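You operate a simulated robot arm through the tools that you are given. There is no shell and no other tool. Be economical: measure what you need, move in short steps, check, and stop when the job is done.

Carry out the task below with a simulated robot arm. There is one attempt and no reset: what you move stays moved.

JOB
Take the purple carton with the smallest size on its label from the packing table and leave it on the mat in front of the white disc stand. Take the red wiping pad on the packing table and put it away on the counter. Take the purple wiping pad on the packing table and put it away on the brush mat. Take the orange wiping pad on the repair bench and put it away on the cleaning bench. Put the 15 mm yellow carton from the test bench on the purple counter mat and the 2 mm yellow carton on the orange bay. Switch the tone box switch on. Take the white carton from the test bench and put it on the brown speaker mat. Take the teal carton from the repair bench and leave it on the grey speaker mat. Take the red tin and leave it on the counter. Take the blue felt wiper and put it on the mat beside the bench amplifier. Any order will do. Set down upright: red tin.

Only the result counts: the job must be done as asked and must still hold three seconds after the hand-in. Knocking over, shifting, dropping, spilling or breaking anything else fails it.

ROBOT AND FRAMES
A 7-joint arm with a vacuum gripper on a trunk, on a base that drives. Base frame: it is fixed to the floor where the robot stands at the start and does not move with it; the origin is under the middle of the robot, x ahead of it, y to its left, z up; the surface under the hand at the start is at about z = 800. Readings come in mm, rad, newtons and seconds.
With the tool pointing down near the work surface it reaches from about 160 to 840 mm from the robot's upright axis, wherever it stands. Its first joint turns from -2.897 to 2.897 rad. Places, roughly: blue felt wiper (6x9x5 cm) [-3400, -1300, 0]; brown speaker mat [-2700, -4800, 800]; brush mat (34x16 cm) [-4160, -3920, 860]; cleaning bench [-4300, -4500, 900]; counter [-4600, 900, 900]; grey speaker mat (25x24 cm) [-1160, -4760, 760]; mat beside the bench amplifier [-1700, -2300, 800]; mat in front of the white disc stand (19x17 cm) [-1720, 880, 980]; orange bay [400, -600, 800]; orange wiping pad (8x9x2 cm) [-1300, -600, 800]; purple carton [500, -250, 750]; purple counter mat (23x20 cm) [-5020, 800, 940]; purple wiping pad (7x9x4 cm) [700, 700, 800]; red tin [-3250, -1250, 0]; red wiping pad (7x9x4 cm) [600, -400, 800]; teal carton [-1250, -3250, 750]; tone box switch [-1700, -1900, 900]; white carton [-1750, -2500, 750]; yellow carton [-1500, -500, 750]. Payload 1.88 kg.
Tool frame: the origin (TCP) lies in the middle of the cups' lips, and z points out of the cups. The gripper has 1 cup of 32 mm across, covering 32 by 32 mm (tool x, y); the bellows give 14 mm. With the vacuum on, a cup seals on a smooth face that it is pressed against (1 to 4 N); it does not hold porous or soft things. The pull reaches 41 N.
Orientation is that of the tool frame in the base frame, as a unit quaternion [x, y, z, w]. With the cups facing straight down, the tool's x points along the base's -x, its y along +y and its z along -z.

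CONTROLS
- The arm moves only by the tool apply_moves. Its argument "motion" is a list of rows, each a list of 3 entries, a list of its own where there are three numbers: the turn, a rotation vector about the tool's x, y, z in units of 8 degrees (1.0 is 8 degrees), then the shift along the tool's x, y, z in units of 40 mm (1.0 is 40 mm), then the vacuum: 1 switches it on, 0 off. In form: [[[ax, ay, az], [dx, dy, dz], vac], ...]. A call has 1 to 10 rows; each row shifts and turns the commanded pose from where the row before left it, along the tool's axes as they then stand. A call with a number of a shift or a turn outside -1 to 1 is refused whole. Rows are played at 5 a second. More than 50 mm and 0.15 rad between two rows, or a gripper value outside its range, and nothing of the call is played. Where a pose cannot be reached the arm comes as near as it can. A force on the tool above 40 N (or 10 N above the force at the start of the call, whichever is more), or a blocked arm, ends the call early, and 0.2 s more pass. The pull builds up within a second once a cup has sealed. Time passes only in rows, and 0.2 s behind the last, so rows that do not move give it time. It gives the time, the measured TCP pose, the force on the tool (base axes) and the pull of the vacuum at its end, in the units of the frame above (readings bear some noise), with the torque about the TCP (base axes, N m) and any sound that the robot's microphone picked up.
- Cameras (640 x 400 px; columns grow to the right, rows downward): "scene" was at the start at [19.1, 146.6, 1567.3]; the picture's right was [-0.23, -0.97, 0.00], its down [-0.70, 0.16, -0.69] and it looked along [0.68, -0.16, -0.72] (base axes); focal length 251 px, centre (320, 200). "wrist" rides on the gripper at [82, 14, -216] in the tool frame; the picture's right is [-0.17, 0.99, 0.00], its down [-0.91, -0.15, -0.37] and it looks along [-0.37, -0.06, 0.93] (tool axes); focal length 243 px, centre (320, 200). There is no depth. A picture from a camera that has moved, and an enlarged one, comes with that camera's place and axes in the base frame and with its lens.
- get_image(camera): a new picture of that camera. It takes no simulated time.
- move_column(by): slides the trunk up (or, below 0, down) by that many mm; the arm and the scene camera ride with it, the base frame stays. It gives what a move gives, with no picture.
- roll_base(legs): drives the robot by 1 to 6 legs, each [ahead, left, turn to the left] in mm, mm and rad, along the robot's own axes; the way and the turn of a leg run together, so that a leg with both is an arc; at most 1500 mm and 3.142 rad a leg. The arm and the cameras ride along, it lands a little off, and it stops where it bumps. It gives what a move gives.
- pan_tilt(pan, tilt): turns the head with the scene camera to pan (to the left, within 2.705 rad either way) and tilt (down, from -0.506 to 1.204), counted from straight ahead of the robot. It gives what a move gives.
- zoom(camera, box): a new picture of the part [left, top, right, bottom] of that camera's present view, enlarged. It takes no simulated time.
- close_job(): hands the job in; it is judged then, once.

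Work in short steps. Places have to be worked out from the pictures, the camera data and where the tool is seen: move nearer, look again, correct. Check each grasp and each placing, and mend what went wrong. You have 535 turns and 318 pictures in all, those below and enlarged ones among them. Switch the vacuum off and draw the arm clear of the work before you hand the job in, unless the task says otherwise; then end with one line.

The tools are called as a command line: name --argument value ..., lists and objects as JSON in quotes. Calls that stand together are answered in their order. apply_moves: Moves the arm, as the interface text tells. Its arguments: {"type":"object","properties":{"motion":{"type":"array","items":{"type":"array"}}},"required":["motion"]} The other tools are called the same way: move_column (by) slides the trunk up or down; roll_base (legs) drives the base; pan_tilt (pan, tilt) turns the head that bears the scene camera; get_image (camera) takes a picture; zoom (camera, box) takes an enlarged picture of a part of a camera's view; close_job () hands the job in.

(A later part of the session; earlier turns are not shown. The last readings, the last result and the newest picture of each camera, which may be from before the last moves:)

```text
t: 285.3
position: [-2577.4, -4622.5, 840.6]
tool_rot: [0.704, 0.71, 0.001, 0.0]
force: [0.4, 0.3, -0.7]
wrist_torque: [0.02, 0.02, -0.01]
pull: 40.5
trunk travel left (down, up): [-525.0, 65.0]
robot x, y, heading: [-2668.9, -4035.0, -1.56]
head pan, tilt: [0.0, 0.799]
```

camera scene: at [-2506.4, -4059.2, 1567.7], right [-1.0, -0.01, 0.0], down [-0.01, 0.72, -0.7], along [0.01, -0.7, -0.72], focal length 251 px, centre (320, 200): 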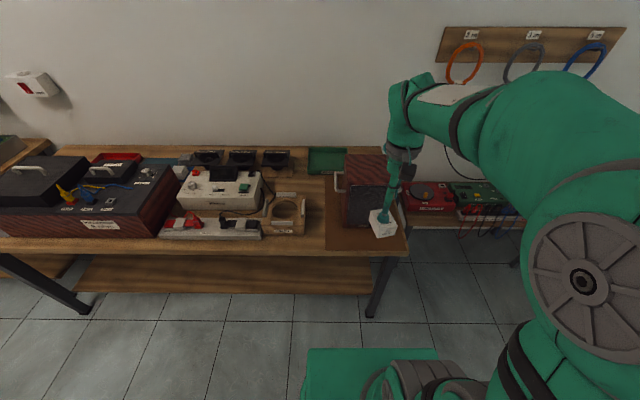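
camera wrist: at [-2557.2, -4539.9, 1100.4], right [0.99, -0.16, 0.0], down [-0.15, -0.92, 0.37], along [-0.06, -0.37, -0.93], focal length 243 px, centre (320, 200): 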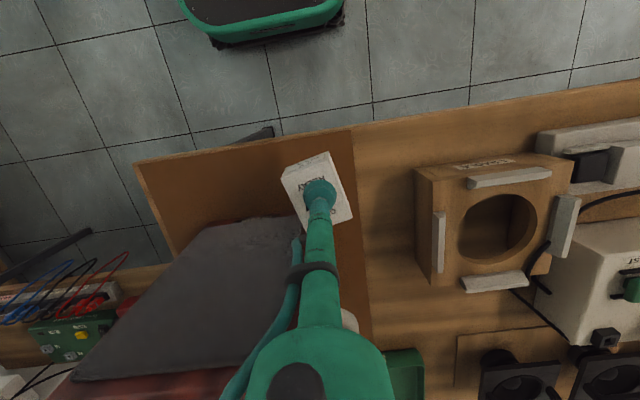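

apply_moves --motion '[[[0, 0, 0], [0, 0, 0.12], 1], [[0, 0, 0], [0, 0, 0.12], 1]]'

```text
t: 285.9
position: [-2577.8, -4622.2, 830.8]
tool_rot: [0.704, 0.711, 0.0, 0.0]
force: [-0.7, -0.7, -0.5]
wrist_torque: [0.01, -0.01, -0.02]
pull: 40.8
trunk travel left (down, up): [-525.0, 65.0]
robot x, y, heading: [-2673.6, -4037.5, -1.561]
head pan, tilt: [0.0, 0.799]
```

apply_moves --motion '[[[0, 0, 0], [0, 0, 0.12], 1], [[0, 0, 0], [0, 0, 0.12], 1]]'

get_image --camera "wrist"

zoom --camera "scene" --box '[280, 80, 440, 280]'

```text
t: 286.5
position: [-2577.3, -4623.1, 819.8]
tool_rot: [0.704, 0.71, 0.0, -0.001]
force: [0.0, -0.2, -1.3]
wrist_torque: [-0.01, 0.0, 0.0]
pull: 40.6
trunk travel left (down, up): [-525.0, 65.0]
robot x, y, heading: [-2671.3, -4041.7, -1.563]
head pan, tilt: [0.0, 0.799]
```

```text
225 pictures are left
camera wrist: at [-2564.2, -4539.5, 1036.9], right [0.99, -0.16, 0.0], down [-0.15, -0.92, 0.37], along [-0.06, -0.37, -0.93], focal length 243 px, centre (320, 200)
```

wrist: 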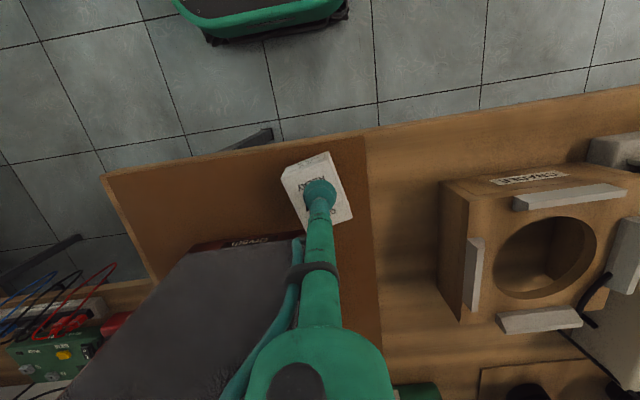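

```text
2.00 times, centred on (360, 180) of scene
camera zoom: at [-2506.4, -4059.2, 1567.7], right [-1.0, -0.01, 0.0], down [-0.01, 0.72, -0.7], along [0.01, -0.7, -0.72], focal length 502 px, centre (240, 240)
```

zoom: 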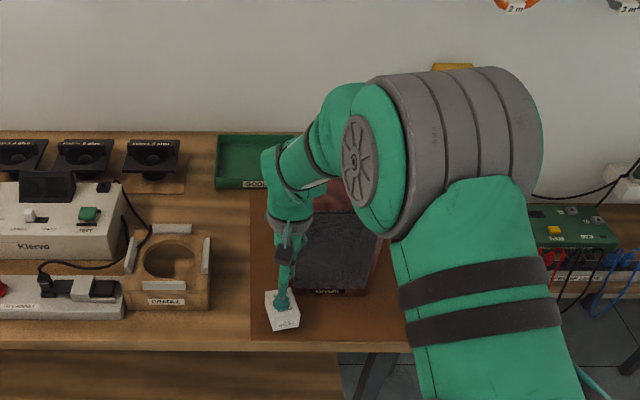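

Clear of the speaker. I continue down.

apply_moves --motion '[[[0, 0, 0], [0, 0, 0.12], 1], [[0, 0, 0], [0, 0, 0.12], 1]]'

```text
t: 287.1
position: [-2578.2, -4621.8, 811.6]
tool_rot: [0.704, 0.71, 0.0, -0.001]
force: [0.0, 0.1, -0.8]
wrist_torque: [-0.02, -0.03, 0.0]
pull: 40.5
trunk travel left (down, up): [-525.0, 65.0]
robot x, y, heading: [-2672.8, -4042.1, -1.563]
head pan, tilt: [0.0, 0.799]
```

apply_moves --motion '[[[0, 0, 0], [0, 0, 0.12], 1], [[0, 0, 0], [0, 0, 0.12], 1]]'

```text
t: 287.7
position: [-2579.0, -4622.6, 802.2]
tool_rot: [0.704, 0.711, 0.0, 0.0]
force: [-1.0, 3.2, 6.7]
wrist_torque: [-0.02, 0.02, -0.01]
pull: 41.0
trunk travel left (down, up): [-525.0, 65.0]
robot x, y, heading: [-2670.2, -4037.7, -1.562]
head pan, tilt: [0.0, 0.799]
```

Contact. I release, wait and rise.

apply_moves --motion '[[[0, 0, 0], [0, 0, 0.03], 0], [[0, 0, 0], [0, 0, 0], 0], [[0, 0, 0], [0, 0, 0], 0], [[0, 0, 0], [0, 0, 0], 0], [[0, 0, 0], [0, 0, -0.3], 0], [[0, 0, 0], [0, 0, -0.7], 0], [[0, 0, 0], [0, 0, -1], 0], [[0, 0, 0], [0, 0, -1], 0], [[0, 0, 0], [0, 0, -1], 0]]'

get_image --camera "wrist"

```text
t: 289.7
position: [-2577.6, -4623.8, 960.6]
tool_rot: [0.704, 0.71, 0.0, 0.0]
force: [0.4, 0.4, -0.7]
wrist_torque: [0.02, 0.02, -0.02]
pull: 0.1
trunk travel left (down, up): [-525.0, 65.0]
robot x, y, heading: [-2669.6, -4041.4, -1.562]
head pan, tilt: [0.0, 0.799]
```

```text
223 pictures are left
camera wrist: at [-2564.1, -4540.0, 1176.9], right [0.99, -0.16, 0.0], down [-0.15, -0.92, 0.37], along [-0.06, -0.37, -0.93], focal length 243 px, centre (320, 200)
```

wrist: 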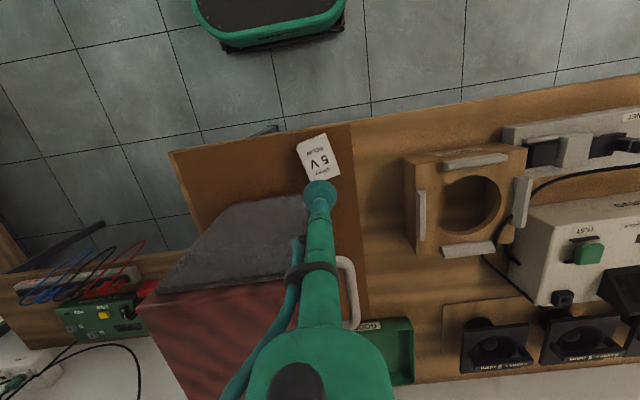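

I zoom in to check the carton's margin to the mat's front edge.

zoom --camera "wrist" --box '[270, 100, 380, 200]'

zoom --camera "scene" --box '[300, 190, 420, 270]'

```text
4.00 times, centred on (325, 150) of wrist
camera zoom: at [-2564.1, -4540.0, 1176.9], right [0.99, -0.16, 0.0], down [-0.15, -0.92, 0.37], along [-0.06, -0.37, -0.93], focal length 970 px, centre (300, 400)
```

zoom: 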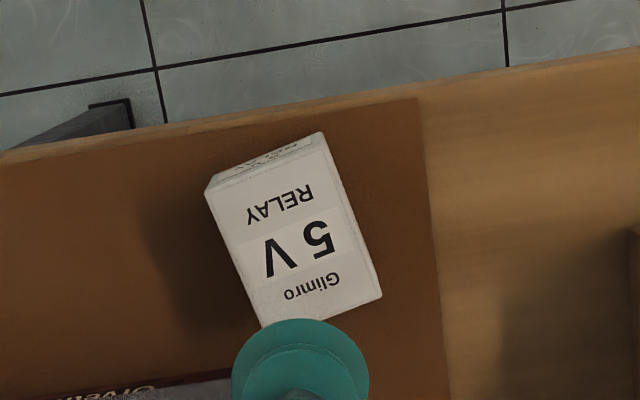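

```text
5.00 times, centred on (360, 230) of scene
camera zoom: at [-2506.4, -4059.3, 1567.6], right [-1.0, -0.01, 0.0], down [-0.01, 0.72, -0.7], along [0.01, -0.7, -0.72], focal length 1254 px, centre (120, 50)
```

zoom: 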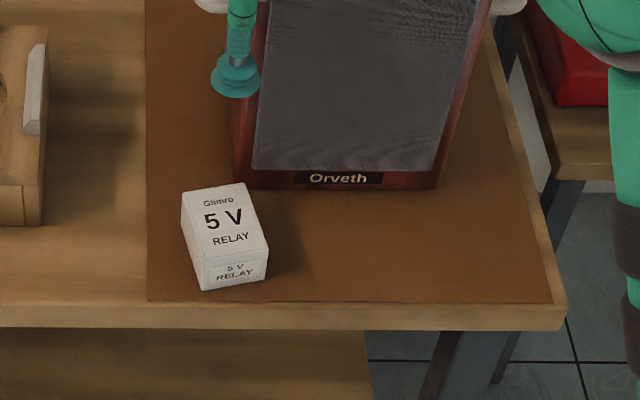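

Carton sits fully on the mat. I draw in, turn to face +x and look along the south aisle.

apply_moves --motion '[[[0, 0, 0], [1, 0, -0.6], 0], [[0, 0, 0], [1, -0.3, -0.6], 0], [[0, 0, 0], [1, -0.3, -0.6], 0], [[0, 0, 0], [1, -0.3, -0.6], 0], [[0, 0, 0], [1, -0.5, 0], 0], [[0, 0, 0], [1, -0.5, 0], 0]]'

roll_base --legs '[[0, 0, 1.562]]'

pan_tilt --pan 0.4 --tilt 0.5

get_image --camera "scene"

```text
t: 291.1
position: [-2657.4, -4382.7, 1056.4]
tool_rot: [0.704, 0.71, 0.0, 0.0]
force: [-0.5, 0.6, -0.2]
wrist_torque: [0.05, -0.01, 0.02]
pull: 0.0
trunk travel left (down, up): [-525.0, 65.0]
robot x, y, heading: [-2667.1, -4040.9, -1.558]
head pan, tilt: [0.0, 0.799]
```

```text
t: 295.3
position: [-2328.7, -4029.6, 1056.2]
tool_rot: [-0.002, 1.0, 0.001, 0.0]
force: [-0.2, 0.8, -0.7]
wrist_torque: [0.0, 0.0, -0.01]
pull: 0.0
trunk travel left (down, up): [-525.0, 65.0]
robot x, y, heading: [-2669.8, -4039.7, 0.004]
head pan, tilt: [0.0, 0.799]
```

```text
t: 296.2
position: [-2329.6, -4028.1, 1057.6]
tool_rot: [-0.001, 1.0, 0.0, 0.0]
force: [-0.2, 0.1, -0.1]
wrist_torque: [-0.02, -0.03, 0.02]
pull: 0.2
trunk travel left (down, up): [-525.0, 65.0]
robot x, y, heading: [-2668.7, -4040.0, 0.001]
head pan, tilt: [0.4, 0.499]
```

```text
220 pictures are left
camera scene: at [-2647.1, -3840.9, 1593.5], right [0.39, -0.92, 0.0], down [-0.44, -0.19, -0.88], along [0.81, 0.34, -0.48], focal length 251 px, centre (320, 200)
```

scene: 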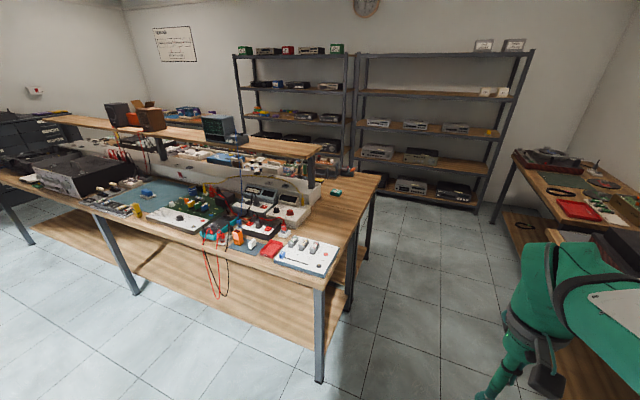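

Teal carton near (-1241, -3375), at the bench's south end. I drive ahead 1425 and turn to face +y.

roll_base --legs '[[1425, 0, 0], [0, 0, 1.57]]'

get_image --camera "wrist"

pan_tilt --pan 0.0 --tilt 0.75

get_image --camera "scene"

```text
t: 307.1
position: [-1261.7, -3701.3, 1056.8]
tool_rot: [0.71, -0.704, 0.0, 0.001]
force: [-0.8, -0.5, 0.7]
wrist_torque: [-0.02, 0.01, -0.01]
pull: 0.1
trunk travel left (down, up): [-525.0, 65.0]
robot x, y, heading: [-1251.5, -4044.9, 1.574]
head pan, tilt: [0.4, 0.499]
```

```text
219 pictures are left
camera wrist: at [-1274.6, -3781.2, 1272.9], right [-0.99, 0.16, 0.0], down [0.15, 0.92, 0.37], along [0.06, 0.37, -0.93], focal length 243 px, centre (320, 200)
```

wrist: 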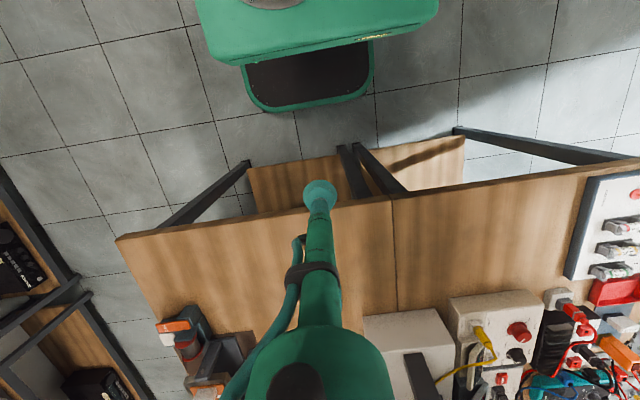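

```text
t: 308.0
position: [-1263.0, -3701.0, 1056.9]
tool_rot: [0.71, -0.704, 0.0, 0.0]
force: [0.3, 0.0, 0.0]
wrist_torque: [0.01, -0.03, -0.02]
pull: 0.0
trunk travel left (down, up): [-525.0, 65.0]
robot x, y, heading: [-1248.0, -4041.0, 1.576]
head pan, tilt: [0.0, 0.75]
```

```text
218 pictures are left
camera scene: at [-1411.0, -4019.3, 1571.7], right [1.0, 0.01, 0.0], down [0.01, -0.68, -0.73], along [-0.01, 0.73, -0.68], focal length 251 px, centre (320, 200)
```

scene: 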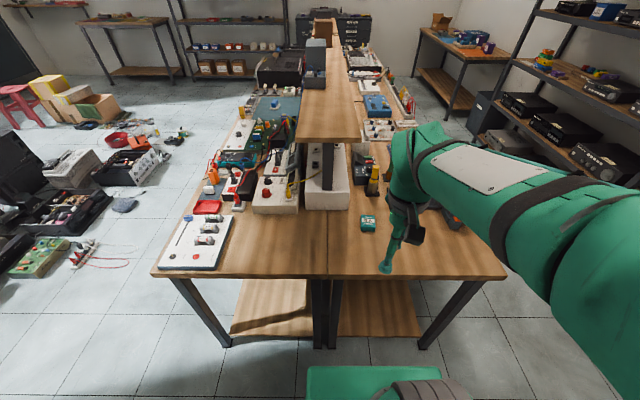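

Teal carton top ≈ (-1231, -3373). I reach above it.

apply_moves --motion '[[[0, 0, 0], [-0.91, -0.09, 0], 0], [[0, 0, 0], [-0.91, -0.09, 0], 0], [[0, 0, 0], [-0.91, -0.09, 0], 0], [[0, 0, 0], [-0.91, -0.09, 0], 0], [[0, 0, 0], [-0.91, -0.09, 0], 0], [[0, 0, 0], [-0.91, -0.09, 0], 0], [[0, 0, 0], [-0.91, -0.09, 0], 0], [[0, 0, 0], [-0.91, -0.09, 0], 0], [[0, 0, 0], [-0.91, -0.09, 0], 0]]'

get_image --camera "wrist"

```text
t: 310.0
position: [-1231.6, -3371.8, 1055.1]
tool_rot: [0.71, -0.704, 0.0, 0.0]
force: [0.1, -0.2, 0.0]
wrist_torque: [0.04, 0.0, 0.01]
pull: 0.1
trunk travel left (down, up): [-525.0, 65.0]
robot x, y, heading: [-1250.1, -4045.9, 1.57]
head pan, tilt: [0.0, 0.75]
```

```text
217 pictures are left
camera wrist: at [-1244.4, -3452.3, 1272.8], right [-0.99, 0.16, 0.0], down [0.15, 0.92, 0.37], along [0.06, 0.37, -0.93], focal length 243 px, centre (320, 200)
```

wrist: 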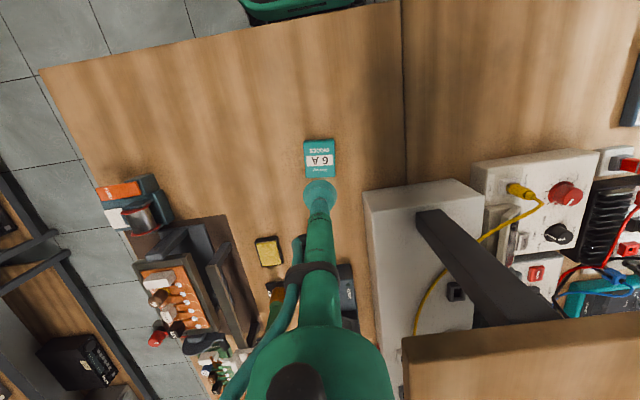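

apply_moves --motion '[[[0, 0, 0], [-0.2, 0, 1], 0], [[0, 0, 0], [0, 0, 1], 0], [[0, 0, 0], [0, 0, 1], 0], [[0, 0, 0], [0, 0, 1], 0]]'

get_image --camera "wrist"

```text
t: 311.0
position: [-1231.2, -3364.0, 897.4]
tool_rot: [0.709, -0.705, 0.001, 0.0]
force: [0.2, 1.4, -0.1]
wrist_torque: [0.02, 0.02, 0.0]
pull: 0.1
trunk travel left (down, up): [-525.0, 65.0]
robot x, y, heading: [-1246.1, -4039.8, 1.575]
head pan, tilt: [0.0, 0.75]
```

```text
216 pictures are left
camera wrist: at [-1244.1, -3445.3, 1113.1], right [-0.99, 0.16, 0.0], down [0.15, 0.92, 0.37], along [0.06, 0.37, -0.93], focal length 243 px, centre (320, 200)
```

wrist: 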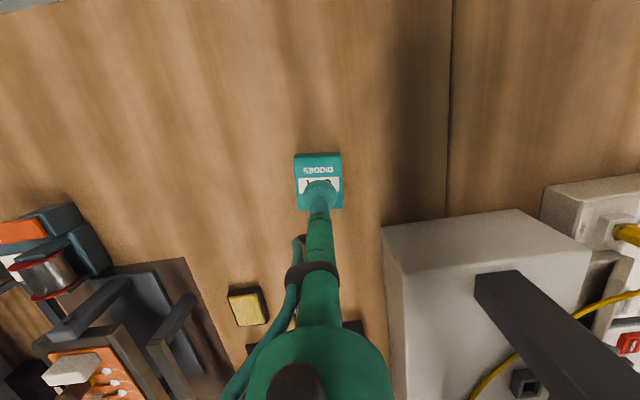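

apply_moves --motion '[[[0, 0, 0], [0, 0, 0.5], 1], [[0, 0, 0], [0, 0, 0.25], 1], [[0, 0, 0], [0, 0, 0.15], 1]]'

```text
t: 311.8
position: [-1231.9, -3365.0, 859.7]
tool_rot: [0.71, -0.705, 0.0, 0.0]
force: [0.1, -0.1, -0.2]
wrist_torque: [0.01, 0.0, -0.03]
pull: 0.0
trunk travel left (down, up): [-525.0, 65.0]
robot x, y, heading: [-1245.2, -4040.5, 1.578]
head pan, tilt: [0.0, 0.75]
```

apply_moves --motion '[[[0, 0, 0], [0, 0, 0.15], 1], [[0, 0, 0], [0, 0, 0.15], 1]]'

```text
t: 312.4
position: [-1232.8, -3363.3, 849.3]
tool_rot: [0.71, -0.705, 0.0, 0.0]
force: [-0.6, -0.4, 0.2]
wrist_torque: [0.02, 0.02, 0.01]
pull: 40.8
trunk travel left (down, up): [-525.0, 65.0]
robot x, y, heading: [-1249.2, -4045.8, 1.578]
head pan, tilt: [0.0, 0.75]
```

Sealed. I lift, draw in and turn around to the south tables.

apply_moves --motion '[[[0, 0, 0], [0, 0, -0.3], 1], [[0, 0, 0], [0, 0, -0.7], 1], [[0, 0, 0], [0, 0, -1], 1], [[0, 0, 0], [0, 0, -1], 1], [[0, 0, 0], [0, 0, -1], 1], [[0, 0, 0], [0, 0, -1], 1], [[0, 0, 0], [0, 0, -1], 1], [[0, 0, 0], [1, 0, 0], 1], [[0, 0, 0], [1, 0, 0], 1], [[0, 0, 0], [1, 0, 0], 1]]'

apply_moves --motion '[[[0, 0, 0], [1, 0, 0], 1], [[0, 0, 0], [1, 0, 0], 1], [[0, 0, 0], [1, 0, 0], 1], [[0, 0, 0], [1, 0, 0], 1]]'

roll_base --legs '[[0, 0, -3.141]]'

get_image --camera "scene"

get_image --camera "wrist"

```text
t: 314.6
position: [-1232.6, -3484.2, 1088.8]
tool_rot: [0.71, -0.705, 0.0, -0.001]
force: [0.1, -0.5, -1.1]
wrist_torque: [-0.03, -0.02, -0.04]
pull: 40.6
trunk travel left (down, up): [-525.0, 65.0]
robot x, y, heading: [-1245.2, -4042.4, 1.577]
head pan, tilt: [0.0, 0.75]
```

```text
t: 315.6
position: [-1230.8, -3644.6, 1088.9]
tool_rot: [0.71, -0.704, 0.001, 0.0]
force: [0.5, 0.1, -1.3]
wrist_torque: [-0.02, -0.05, -0.02]
pull: 40.9
trunk travel left (down, up): [-525.0, 65.0]
robot x, y, heading: [-1246.8, -4045.4, 1.578]
head pan, tilt: [0.0, 0.75]
```

```text
t: 323.4
position: [-1263.3, -4441.1, 1089.3]
tool_rot: [0.704, 0.711, 0.0, 0.0]
force: [0.4, -0.3, 0.2]
wrist_torque: [-0.01, 0.01, 0.0]
pull: 40.8
trunk travel left (down, up): [-525.0, 65.0]
robot x, y, heading: [-1248.9, -4042.2, -1.559]
head pan, tilt: [0.0, 0.75]
```

```text
215 pictures are left
camera scene: at [-1082.8, -4061.9, 1571.6], right [-1.0, -0.01, 0.0], down [-0.01, 0.68, -0.73], along [0.01, -0.73, -0.68], focal length 251 px, centre (320, 200)
```

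scene: 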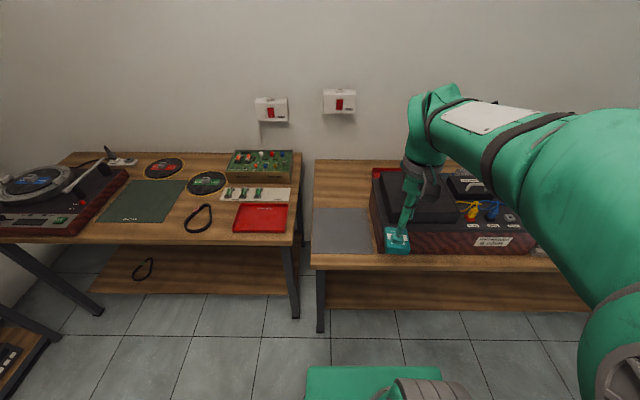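

```text
214 pictures are left
camera wrist: at [-1250.1, -4358.0, 1305.1], right [0.99, -0.15, 0.0], down [-0.14, -0.92, 0.37], along [-0.06, -0.37, -0.93], focal length 243 px, centre (320, 200)
```

wrist: 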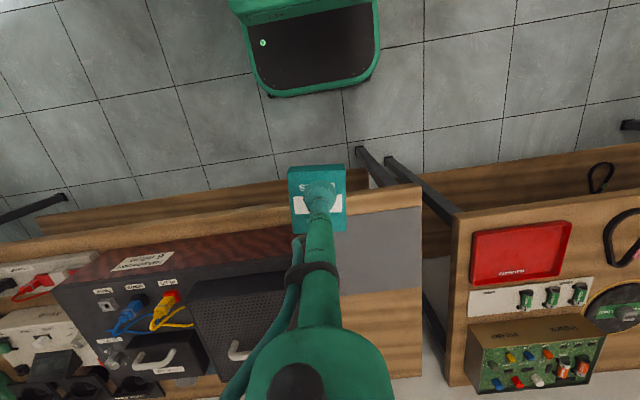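

Grey mat centre ≈ (-1165, -4745). I reach there.

apply_moves --motion '[[[0, 0, 0], [-0.954, 0.31, 0], 1], [[0, 0, 0], [-0.954, 0.31, 0], 1], [[0, 0, 0], [-0.954, 0.31, 0], 1], [[0, 0, 0], [-0.954, 0.31, 0], 1], [[0, 0, 0], [-0.954, 0.31, 0], 1], [[0, 0, 0], [-0.954, 0.31, 0], 1], [[0, 0, 0], [-0.954, 0.31, 0], 1], [[0, 0, 0], [-0.954, 0.31, 0], 1], [[0, 0, 0], [0, 0, 1], 1], [[0, 0, 0], [0, 0, 1], 1]]'

get_image --camera "wrist"

```text
t: 325.6
position: [-1160.7, -4745.5, 1009.6]
tool_rot: [0.703, 0.711, -0.001, 0.0]
force: [-0.1, 0.5, -0.7]
wrist_torque: [0.0, 0.03, -0.01]
pull: 40.7
trunk travel left (down, up): [-525.0, 65.0]
robot x, y, heading: [-1249.8, -4040.8, -1.559]
head pan, tilt: [0.0, 0.75]
```

```text
213 pictures are left
camera wrist: at [-1147.8, -4662.2, 1226.0], right [0.99, -0.15, 0.0], down [-0.14, -0.92, 0.38], along [-0.06, -0.37, -0.93], focal length 243 px, centre (320, 200)
```

wrist: 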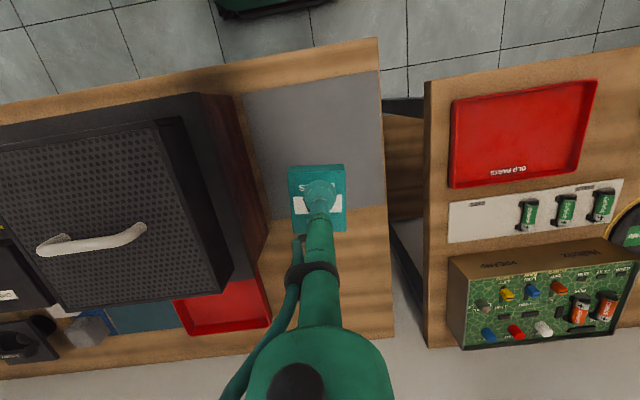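

Centred over the mat. I lower to about z 835.

apply_moves --motion '[[[0, 0, 0], [0, -0.1, 1], 1], [[0, 0, 0], [0, 0, 1], 1], [[0, 0, 0], [0, 0, 1], 1], [[0, 0, 0], [0, 0, 1], 1], [[0, 0, 0], [0, 0, 0.3], 1]]'

get_image --camera "wrist"

```text
t: 326.8
position: [-1165.7, -4744.2, 836.8]
tool_rot: [0.704, 0.711, 0.001, -0.001]
force: [-0.5, -0.7, -0.1]
wrist_torque: [0.01, -0.02, -0.01]
pull: 40.0
trunk travel left (down, up): [-525.0, 65.0]
robot x, y, heading: [-1251.6, -4042.1, -1.56]
head pan, tilt: [0.0, 0.75]
```

```text
212 pictures are left
camera wrist: at [-1151.2, -4662.0, 1053.0], right [0.99, -0.16, 0.0], down [-0.14, -0.92, 0.37], along [-0.06, -0.37, -0.93], focal length 243 px, centre (320, 200)
```

wrist: 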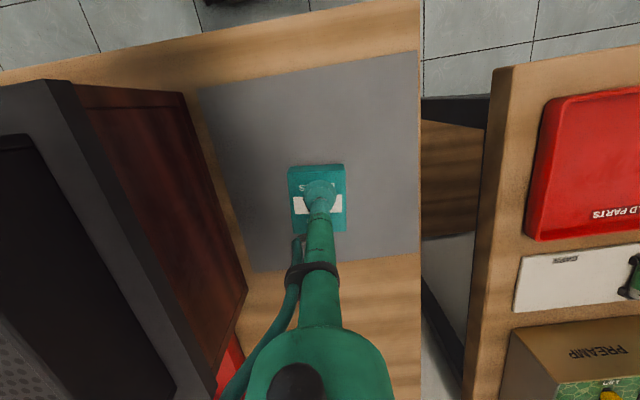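

apply_moves --motion '[[[0, 0, 0], [0, 0, 0.25], 1], [[0, 0, 0], [0, 0, 0.2], 1], [[0, 0, 0], [0, 0, 0.15], 1]]'

```text
t: 327.6
position: [-1164.3, -4746.4, 812.9]
tool_rot: [0.703, 0.711, -0.001, -0.001]
force: [-0.1, 0.5, -0.7]
wrist_torque: [-0.02, -0.04, -0.01]
pull: 41.0
trunk travel left (down, up): [-525.0, 65.0]
robot x, y, heading: [-1250.6, -4045.0, -1.56]
head pan, tilt: [0.0, 0.75]
```

apply_moves --motion '[[[0, 0, 0], [0, 0, 0.12], 1], [[0, 0, 0], [0, 0, 0.12], 1]]'

```text
t: 328.2
position: [-1166.0, -4745.7, 802.7]
tool_rot: [0.703, 0.711, 0.0, -0.002]
force: [0.5, -0.4, -0.5]
wrist_torque: [0.0, -0.01, 0.01]
pull: 40.7
trunk travel left (down, up): [-525.0, 65.0]
robot x, y, heading: [-1246.7, -4043.2, -1.559]
head pan, tilt: [0.0, 0.75]
```

apply_moves --motion '[[[0, 0, 0], [0, 0, 0.12], 1], [[0, 0, 0], [0, 0, 0.12], 1]]'

```text
t: 328.8
position: [-1164.7, -4745.4, 794.2]
tool_rot: [0.704, 0.711, 0.0, 0.0]
force: [0.9, 0.3, -0.8]
wrist_torque: [0.02, -0.05, 0.0]
pull: 41.2
trunk travel left (down, up): [-525.0, 65.0]
robot x, y, heading: [-1248.5, -4039.6, -1.563]
head pan, tilt: [0.0, 0.75]
```

apply_moves --motion '[[[0, 0, 0], [0, 0, 0.12], 1], [[0, 0, 0], [0, 0, 0.12], 1]]'

```text
t: 329.4
position: [-1166.1, -4745.6, 787.6]
tool_rot: [0.703, 0.711, -0.001, 0.002]
force: [-1.2, 6.4, 16.2]
wrist_torque: [0.08, 0.01, -0.02]
pull: 40.1
trunk travel left (down, up): [-525.0, 65.0]
robot x, y, heading: [-1250.0, -4042.4, -1.559]
head pan, tilt: [0.0, 0.75]
```

Contact. Release and rise.

apply_moves --motion '[[[0, 0, 0], [0, 0, -0.05], 0], [[0, 0, 0], [0, 0, 0], 0], [[0, 0, 0], [0, 0, 0], 0], [[0, 0, 0], [0, 0, 0], 0], [[0, 0, 0], [0, 0, -0.3], 0], [[0, 0, 0], [0, 0, -0.7], 0], [[0, 0, 0], [0, 0, -1], 0], [[0, 0, 0], [0, 0, -1], 0], [[0, 0, 0], [0, 0, -1], 0], [[0, 0, 0], [0, 0, -1], 0]]'

get_image --camera "wrist"

```text
t: 331.6
position: [-1165.9, -4745.9, 985.1]
tool_rot: [0.703, 0.711, 0.001, -0.001]
force: [0.6, 0.0, -0.3]
wrist_torque: [0.01, 0.01, 0.01]
pull: 0.0
trunk travel left (down, up): [-525.0, 65.0]
robot x, y, heading: [-1245.8, -4040.8, -1.561]
head pan, tilt: [0.0, 0.75]
```

```text
211 pictures are left
camera wrist: at [-1152.1, -4662.7, 1202.2], right [0.99, -0.15, 0.0], down [-0.14, -0.92, 0.37], along [-0.06, -0.37, -0.93], focal length 243 px, centre (320, 200)
```

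wrist: 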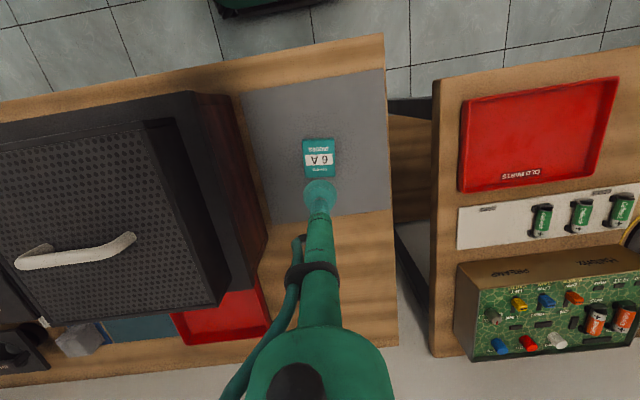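

Teal carton placed. I draw in, then drive up the east aisle to retrieve the fallen 10 mm carton.

apply_moves --motion '[[[0, 0, 0], [1, 0, -0.5], 0], [[0, 0, 0], [1, 0, -0.5], 0], [[0, 0, 0], [1, -0.3, -0.5], 0], [[0, 0, 0], [1, -0.3, -0.5], 0], [[0, 0, 0], [1, -0.5, 0], 0], [[0, 0, 0], [1, -0.5, 0], 0], [[0, 0, 0], [1, -0.5, 0], 0], [[0, 0, 0], [1, 0, 0], 0], [[0, 0, 0], [1, 0, 0], 0]]'

roll_base --legs '[[0, 0, 1.56], [950, 0, 0], [0, 0, 1.571], [1500, 0, 0], [1500, 0, 0], [600, 0, 0]]'

roll_base --legs '[[0, 0, 1.571]]'

pan_tilt --pan 0.1 --tilt 0.9

get_image --camera "scene"

```text
t: 333.6
position: [-1253.1, -4384.6, 1065.3]
tool_rot: [0.703, 0.711, 0.0, -0.001]
force: [0.3, -0.5, 0.4]
wrist_torque: [0.02, -0.02, 0.0]
pull: 0.0
trunk travel left (down, up): [-525.0, 65.0]
robot x, y, heading: [-1250.1, -4038.3, -1.555]
head pan, tilt: [0.0, 0.75]
```

```text
t: 363.2
position: [-324.1, -91.2, 1065.6]
tool_rot: [0.71, -0.704, 0.0, 0.0]
force: [0.2, 0.6, -0.3]
wrist_torque: [-0.02, -0.02, 0.04]
pull: 0.0
trunk travel left (down, up): [-525.0, 65.0]
robot x, y, heading: [-331.3, -436.6, 1.576]
head pan, tilt: [0.0, 0.75]
```

```text
t: 367.4
position: [-674.2, -428.7, 1065.3]
tool_rot: [1.0, 0.004, 0.0, 0.0]
force: [0.1, -0.3, 0.2]
wrist_torque: [0.01, -0.01, 0.02]
pull: 0.1
trunk travel left (down, up): [-525.0, 65.0]
robot x, y, heading: [-332.5, -435.4, -3.135]
head pan, tilt: [0.0, 0.75]
```

```text
t: 368.1
position: [-674.8, -429.1, 1066.3]
tool_rot: [1.0, 0.005, 0.0, 0.0]
force: [0.0, -0.4, 0.0]
wrist_torque: [-0.01, -0.02, -0.03]
pull: 0.1
trunk travel left (down, up): [-525.0, 65.0]
robot x, y, heading: [-332.8, -435.7, -3.131]
head pan, tilt: [0.099, 0.901]
```

```text
210 pictures are left
camera scene: at [-343.6, -605.8, 1559.8], right [-0.11, 0.99, 0.0], down [0.78, 0.08, -0.62], along [-0.62, -0.07, -0.78], focal length 251 px, centre (320, 200)
```

scene: 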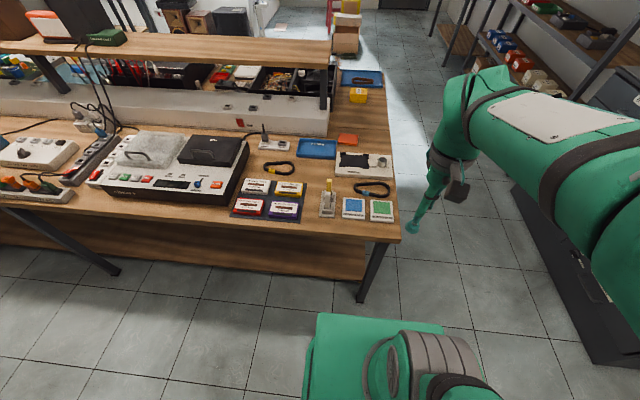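

get_image --camera "wrist"

zoom --camera "scene" --box '[320, 220, 440, 320]'

```text
209 pictures are left
camera wrist: at [-591.9, -441.4, 1281.8], right [-0.16, -0.99, 0.0], down [-0.92, 0.15, 0.37], along [-0.37, 0.06, -0.93], focal length 243 px, centre (320, 200)
```

wrist: 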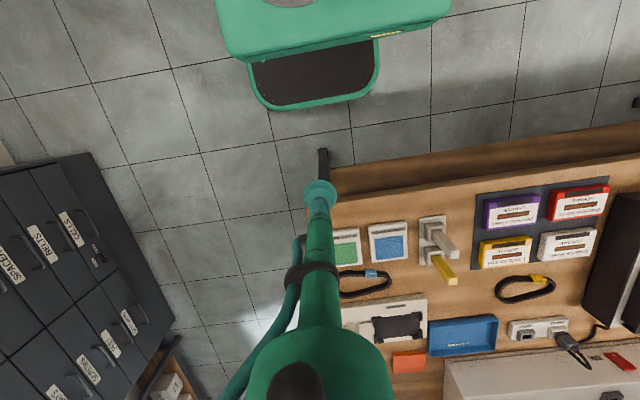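

```text
4.00 times, centred on (380, 270) of scene
camera zoom: at [-343.6, -605.8, 1559.8], right [-0.11, 0.99, 0.0], down [0.78, 0.08, -0.62], along [-0.62, -0.07, -0.78], focal length 1004 px, centre (80, -80)
```

zoom: 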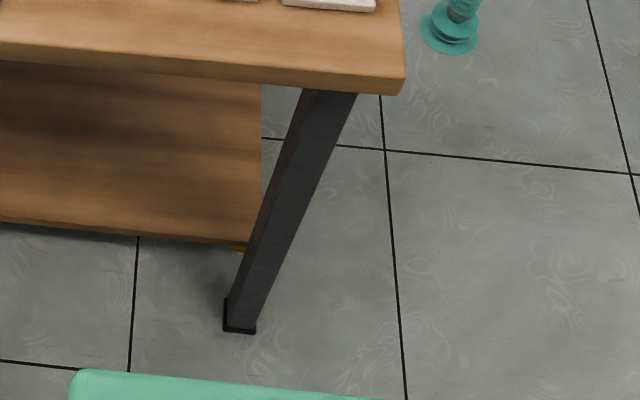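

A bit of yellow shows on the floor by the bench's NE leg, near (-945, -425). I go round to the north side for a straight look.

roll_base --legs '[[0, -690, 0], [620, 0, 0], [0, 0, 1.565]]'

move_column --by -300

pan_tilt --pan 0.15 --tilt 0.9

get_image --camera "scene"

get_image --camera "wrist"

```text
t: 378.8
position: [-969.0, -91.0, 1065.5]
tool_rot: [0.711, 0.703, 0.0, 0.0]
force: [0.0, -0.1, -0.5]
wrist_torque: [0.03, 0.0, 0.01]
pull: 0.0
trunk travel left (down, up): [-525.0, 65.0]
robot x, y, heading: [-954.7, 253.5, -1.582]
head pan, tilt: [0.099, 0.901]
```

```text
t: 381.8
position: [-969.1, -90.6, 765.3]
tool_rot: [0.711, 0.703, 0.0, 0.001]
force: [-0.2, 0.6, 1.1]
wrist_torque: [0.02, 0.03, 0.0]
pull: 0.2
trunk travel left (down, up): [-225.0, 365.0]
robot x, y, heading: [-955.7, 253.1, -1.583]
head pan, tilt: [0.099, 0.901]
```

```text
t: 382.4
position: [-969.8, -90.1, 765.9]
tool_rot: [0.711, 0.703, 0.0, 0.0]
force: [0.2, -0.8, -0.3]
wrist_torque: [-0.01, -0.01, 0.03]
pull: 0.1
trunk travel left (down, up): [-225.0, 365.0]
robot x, y, heading: [-956.2, 255.1, -1.585]
head pan, tilt: [0.15, 0.901]
```

```text
207 pictures are left
camera scene: at [-780.3, 237.9, 1259.7], right [-0.99, -0.14, 0.0], down [-0.11, 0.78, -0.62], along [0.09, -0.62, -0.78], focal length 251 px, centre (320, 200)
```

scene: 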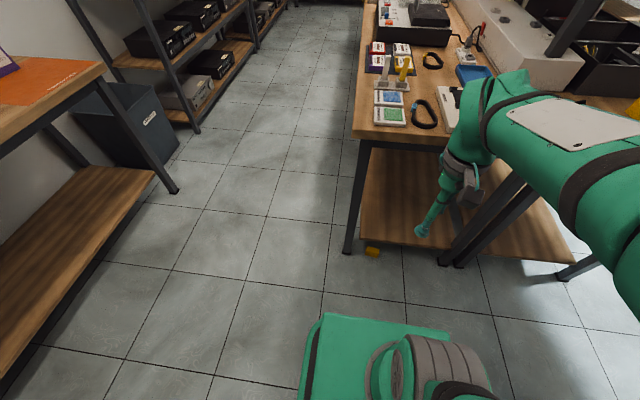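

```text
206 pictures are left
camera wrist: at [-953.7, -8.0, 981.8], right [0.98, -0.18, 0.0], down [-0.16, -0.91, 0.37], along [-0.07, -0.37, -0.93], focal length 243 px, centre (320, 200)
```

wrist: 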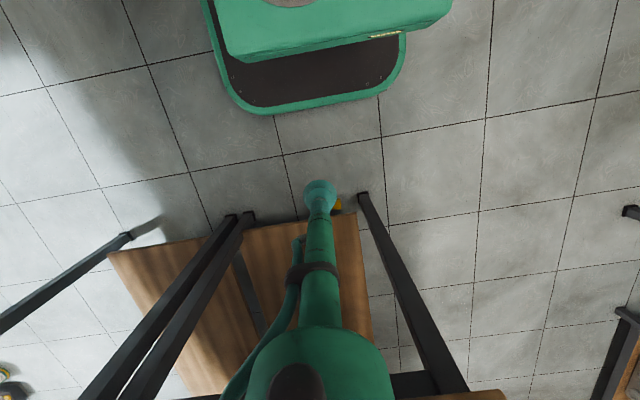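

zoom --camera "scene" --box '[330, 210, 430, 280]'

zoom --camera "wrist" --box '[300, 170, 400, 250]'

```text
5.71 times, centred on (380, 245) of scene
camera zoom: at [-780.3, 237.9, 1259.7], right [-0.99, -0.14, 0.0], down [-0.11, 0.78, -0.62], along [0.09, -0.62, -0.78], focal length 1434 px, centre (-23, -57)
```

zoom: 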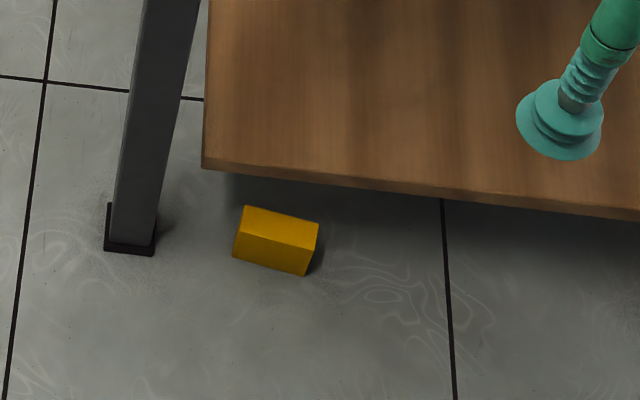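

```text
5.00 times, centred on (350, 210) of wrist
camera zoom: at [-953.7, -8.0, 981.8], right [0.98, -0.18, 0.0], down [-0.16, -0.91, 0.37], along [-0.07, -0.37, -0.93], focal length 1213 px, centre (170, 150)
```

zoom: 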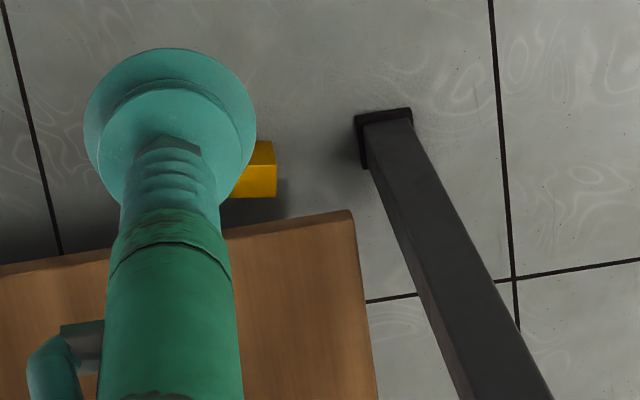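

The carton lies on its side on the floor around (-966, -422), tucked 40–70 mm under the bench's lower shelf (edge y≈-368, z≈240). I lower the trunk fully and tilt the tool forward 32° so the tip can reach under.

move_column --by -220

apply_moves --motion '[[[0, -1, 0], [0, 0, 0], 0], [[0, -1, 0], [0, 0, 0], 0], [[0, -1, 0], [0, 0, 0], 0], [[0, -1, 0], [0, 0, 0], 0], [[0, 0, 0], [0.079, 0, 0.93], 0], [[0, 0, 0], [0.079, 0, 0.93], 0], [[0, 0, 0], [0.079, 0, 0.93], 0], [[0, 0, 0], [0.079, 0, 0.93], 0], [[0, 0, 0], [0.079, 0, 0.93], 0], [[0, 0, 0], [0.079, 0, 0.93], 0]]'

get_image --camera "wrist"

get_image --camera "scene"

```text
t: 384.7
position: [-970.0, -90.2, 545.5]
tool_rot: [0.712, 0.702, 0.0, 0.0]
force: [-0.6, 0.4, -0.1]
wrist_torque: [-0.02, -0.02, 0.0]
pull: 0.1
trunk travel left (down, up): [-5.0, 585.0]
robot x, y, heading: [-954.0, 253.2, -1.584]
head pan, tilt: [0.15, 0.901]
```

```text
t: 385.5
position: [-964.4, -75.6, 471.6]
tool_rot: [0.707, 0.705, -0.034, 0.043]
force: [-0.8, 0.3, -0.4]
wrist_torque: [-0.03, 0.0, -0.01]
pull: 0.1
trunk travel left (down, up): [-5.0, 585.0]
robot x, y, heading: [-954.0, 253.8, -1.579]
head pan, tilt: [0.15, 0.901]
stopped in row 3: the arm was blocked; the commanded pose is now the measured one
```

```text
203 pictures are left
camera wrist: at [-953.3, 29.7, 677.7], right [0.99, -0.17, 0.03], down [-0.16, -0.87, 0.47], along [-0.05, -0.47, -0.88], focal length 243 px, centre (320, 200)
```

wrist: 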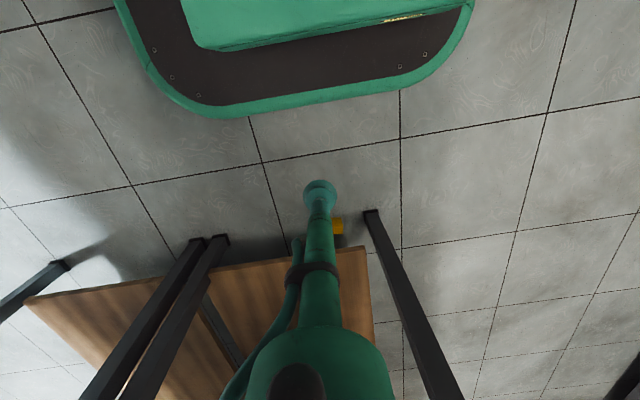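

```text
202 pictures are left
camera scene: at [-780.4, 233.3, 1040.8], right [-0.99, -0.14, 0.0], down [-0.11, 0.78, -0.62], along [0.09, -0.61, -0.79], focal length 251 px, centre (320, 200)
```

scene: 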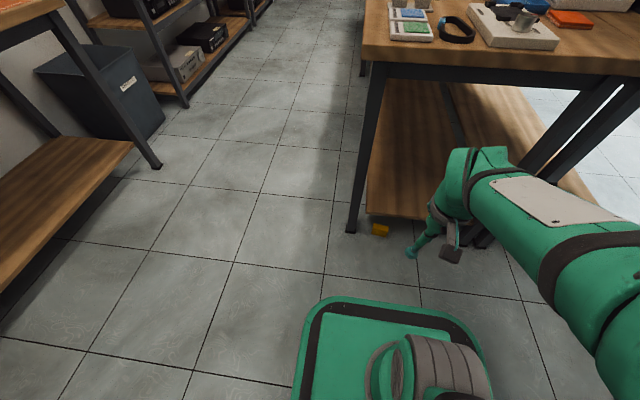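

Blocked near the body; I extend the arm forward 200 mm first, then tilt.

apply_moves --motion '[[[0, 0, 0], [-1, 0, 0], 0], [[0, 0, 0], [-1, 0, 0], 0], [[0, 0, 0], [-1, 0, 0], 0], [[0, 0, 0], [-1, 0, 0], 0], [[0, 0, 0], [-1, 0, 0], 0], [[0, -1, 0], [0, 0, 0], 0], [[0, -1, 0], [0, 0, 0], 0]]'

```text
t: 387.1
position: [-967.7, -273.2, 498.1]
tool_rot: [0.695, 0.691, -0.136, 0.145]
force: [-0.9, 0.5, -0.1]
wrist_torque: [-0.03, -0.02, 0.0]
pull: 0.1
trunk travel left (down, up): [-5.0, 585.0]
robot x, y, heading: [-953.6, 256.6, -1.582]
head pan, tilt: [0.15, 0.901]
```

apply_moves --motion '[[[0, -1, 0], [0, 0, 0], 0], [[0, 0, 0], [0.385, 0, 0.89], 0], [[0, 0, 0], [0.385, 0, 0.89], 0], [[0, 0, 0], [0.385, 0, 0.89], 0], [[0, 0, 0], [0.385, 0, 0.89], 0], [[0, 0, 0], [0.385, 0, 0.89], 0], [[0, 0, 0], [0.385, 0, 0.89], 0], [[0, 0, 0], [0.385, 0, 0.89], 0]]'

get_image --camera "wrist"

get_image --camera "scene"

```text
t: 388.9
position: [-963.6, -308.1, 229.4]
tool_rot: [0.684, 0.679, -0.185, 0.192]
force: [0.1, 0.3, -0.4]
wrist_torque: [0.01, 0.0, -0.02]
pull: 0.0
trunk travel left (down, up): [-5.0, 585.0]
robot x, y, heading: [-958.1, 249.2, -1.587]
head pan, tilt: [0.15, 0.901]
```

```text
201 pictures are left
camera wrist: at [-949.9, -126.1, 372.1], right [0.98, -0.15, 0.1], down [-0.17, -0.59, 0.79], along [-0.06, -0.79, -0.61], focal length 243 px, centre (320, 200)
```

wrist: 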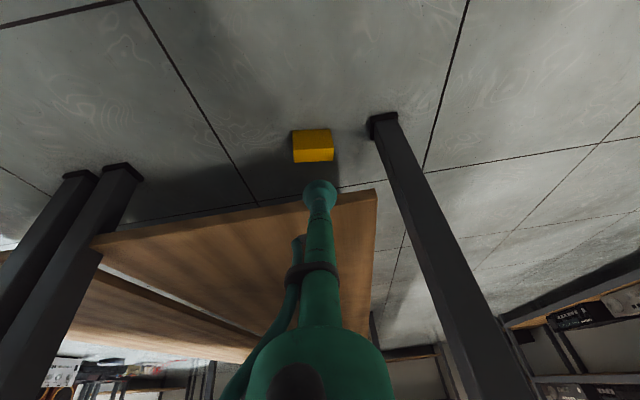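

```text
200 pictures are left
camera scene: at [-780.3, 237.9, 1039.8], right [-0.99, -0.14, 0.0], down [-0.11, 0.78, -0.62], along [0.09, -0.62, -0.78], focal length 251 px, centre (320, 200)
```

scene: 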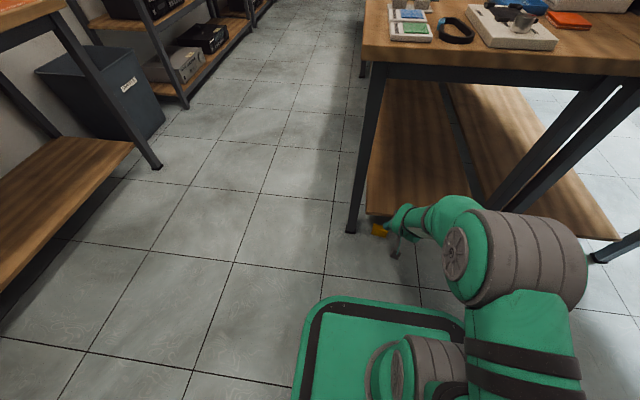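

zoom --camera "wrist" --box '[260, 110, 380, 210]'

```text
4.00 times, centred on (320, 160) of wrist
camera zoom: at [-949.9, -126.1, 372.1], right [0.98, -0.15, 0.1], down [-0.17, -0.59, 0.79], along [-0.06, -0.79, -0.61], focal length 970 px, centre (320, 360)
```

zoom: 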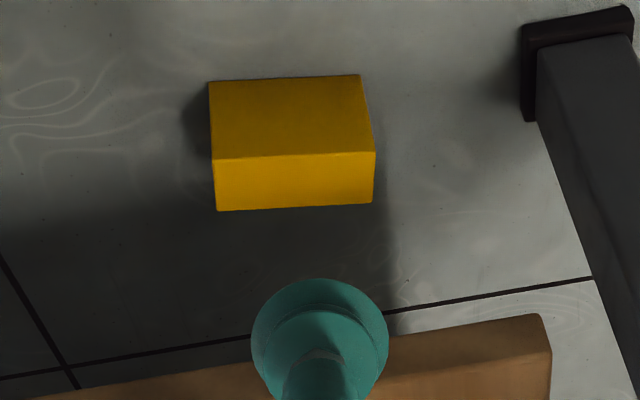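

The shelf edge is actually near y -418, z 148; the carton's top spans y -397..-426 at z 53, and its long plain north face shows, so the label should face south. I'll tilt to ~40°, reach behind its top and tip it north so the label comes up. First to (y -360, z 88).

apply_moves --motion '[[[0, -1, 0], [0, 0, 0], 0], [[0, 0, 0], [0.318, -0.05, 0.884], 0], [[0, 0, 0], [0.318, -0.05, 0.884], 0], [[0, 0, 0], [0.318, -0.02, 0.884], 0], [[0, 0, 0], [0.318, 0, 0.884], 0]]'

get_image --camera "wrist"

```text
t: 390.1
position: [-966.8, -356.8, 87.4]
tool_rot: [0.67, 0.664, -0.232, 0.238]
force: [0.7, -0.2, 0.8]
wrist_torque: [0.02, 0.02, 0.04]
pull: 0.0
trunk travel left (down, up): [-5.0, 585.0]
robot x, y, heading: [-957.0, 251.2, -1.586]
head pan, tilt: [0.15, 0.901]
```

```text
198 pictures are left
camera wrist: at [-952.9, -157.2, 203.8], right [0.98, -0.13, 0.12], down [-0.17, -0.48, 0.86], along [-0.06, -0.87, -0.49], focal length 243 px, centre (320, 200)
```

wrist: 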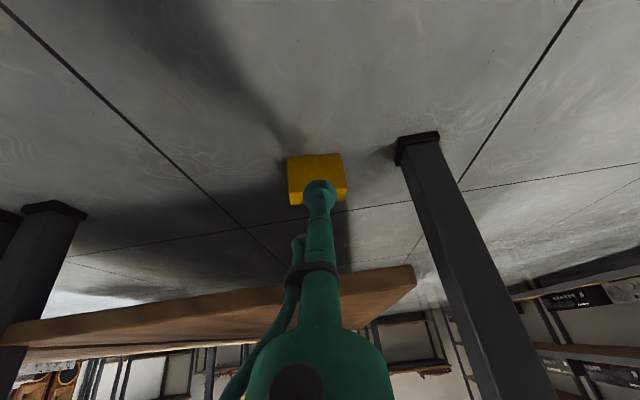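

apply_moves --motion '[[[0, 0, 0], [-0.607, 0, 0.51], 0], [[0, 0, 0], [-0.607, 0, 0.51], 0], [[0, 0, 0], [-0.62, -0.05, 0.52], 0]]'

get_image --camera "wrist"

zoom --camera "scene" --box '[340, 180, 480, 280]'

```text
t: 390.9
position: [-969.3, -451.2, 81.7]
tool_rot: [0.67, 0.664, -0.229, 0.238]
force: [0.9, 6.3, -3.3]
wrist_torque: [-0.57, 0.03, -0.08]
pull: 0.0
trunk travel left (down, up): [-5.0, 585.0]
robot x, y, heading: [-951.0, 252.4, -1.58]
head pan, tilt: [0.15, 0.901]
```

```text
197 pictures are left
camera wrist: at [-955.3, -251.7, 200.2], right [0.98, -0.13, 0.12], down [-0.17, -0.48, 0.86], along [-0.06, -0.87, -0.5], focal length 243 px, centre (320, 200)
```

wrist: 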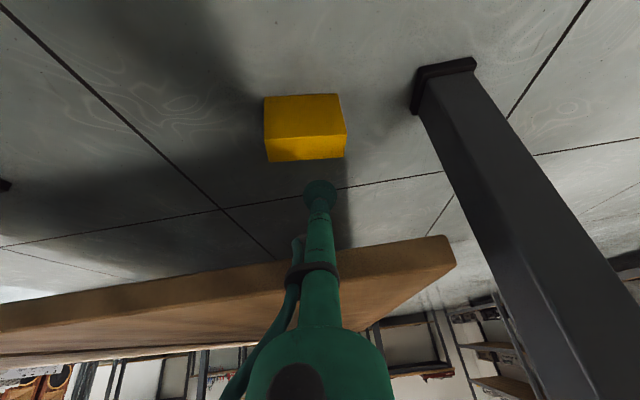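

```text
4.00 times, centred on (410, 230) of scene
camera zoom: at [-780.3, 237.8, 1039.7], right [-0.99, -0.14, 0.0], down [-0.11, 0.78, -0.62], along [0.09, -0.62, -0.78], focal length 1004 px, centre (-40, 80)
```

zoom: 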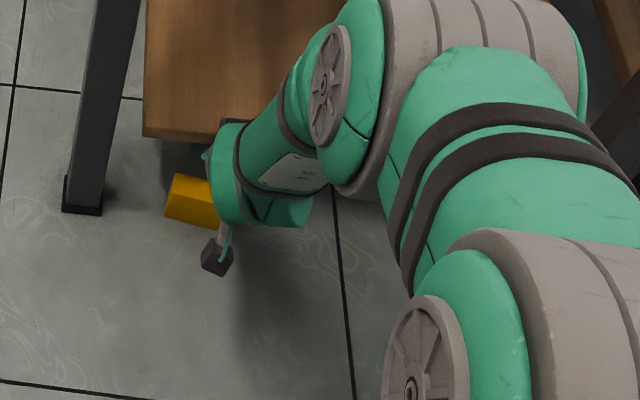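

Light contact with the shelf edge; lowering the tip relieves it. I lower 32 mm behind the carton.

apply_moves --motion '[[[0, 0, 0], [0.255, 0, 0.305], 0], [[0, 0, 0], [0.255, 0, 0.305], 0]]'

get_image --camera "wrist"

```text
t: 391.5
position: [-968.6, -454.4, 51.6]
tool_rot: [0.671, 0.663, -0.232, 0.238]
force: [0.7, -0.1, 0.2]
wrist_torque: [0.05, 0.02, 0.03]
pull: 0.2
trunk travel left (down, up): [-5.0, 585.0]
robot x, y, heading: [-959.0, 258.1, -1.587]
head pan, tilt: [0.15, 0.901]
```

```text
195 pictures are left
camera wrist: at [-955.1, -252.9, 170.0], right [0.98, -0.13, 0.12], down [-0.17, -0.48, 0.86], along [-0.06, -0.87, -0.49], focal length 243 px, centre (320, 200)
```

wrist: 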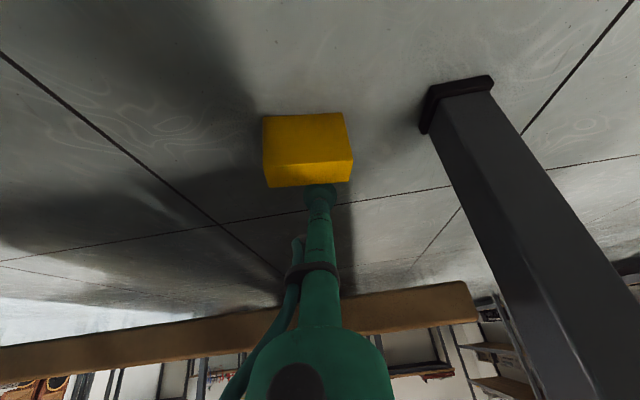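

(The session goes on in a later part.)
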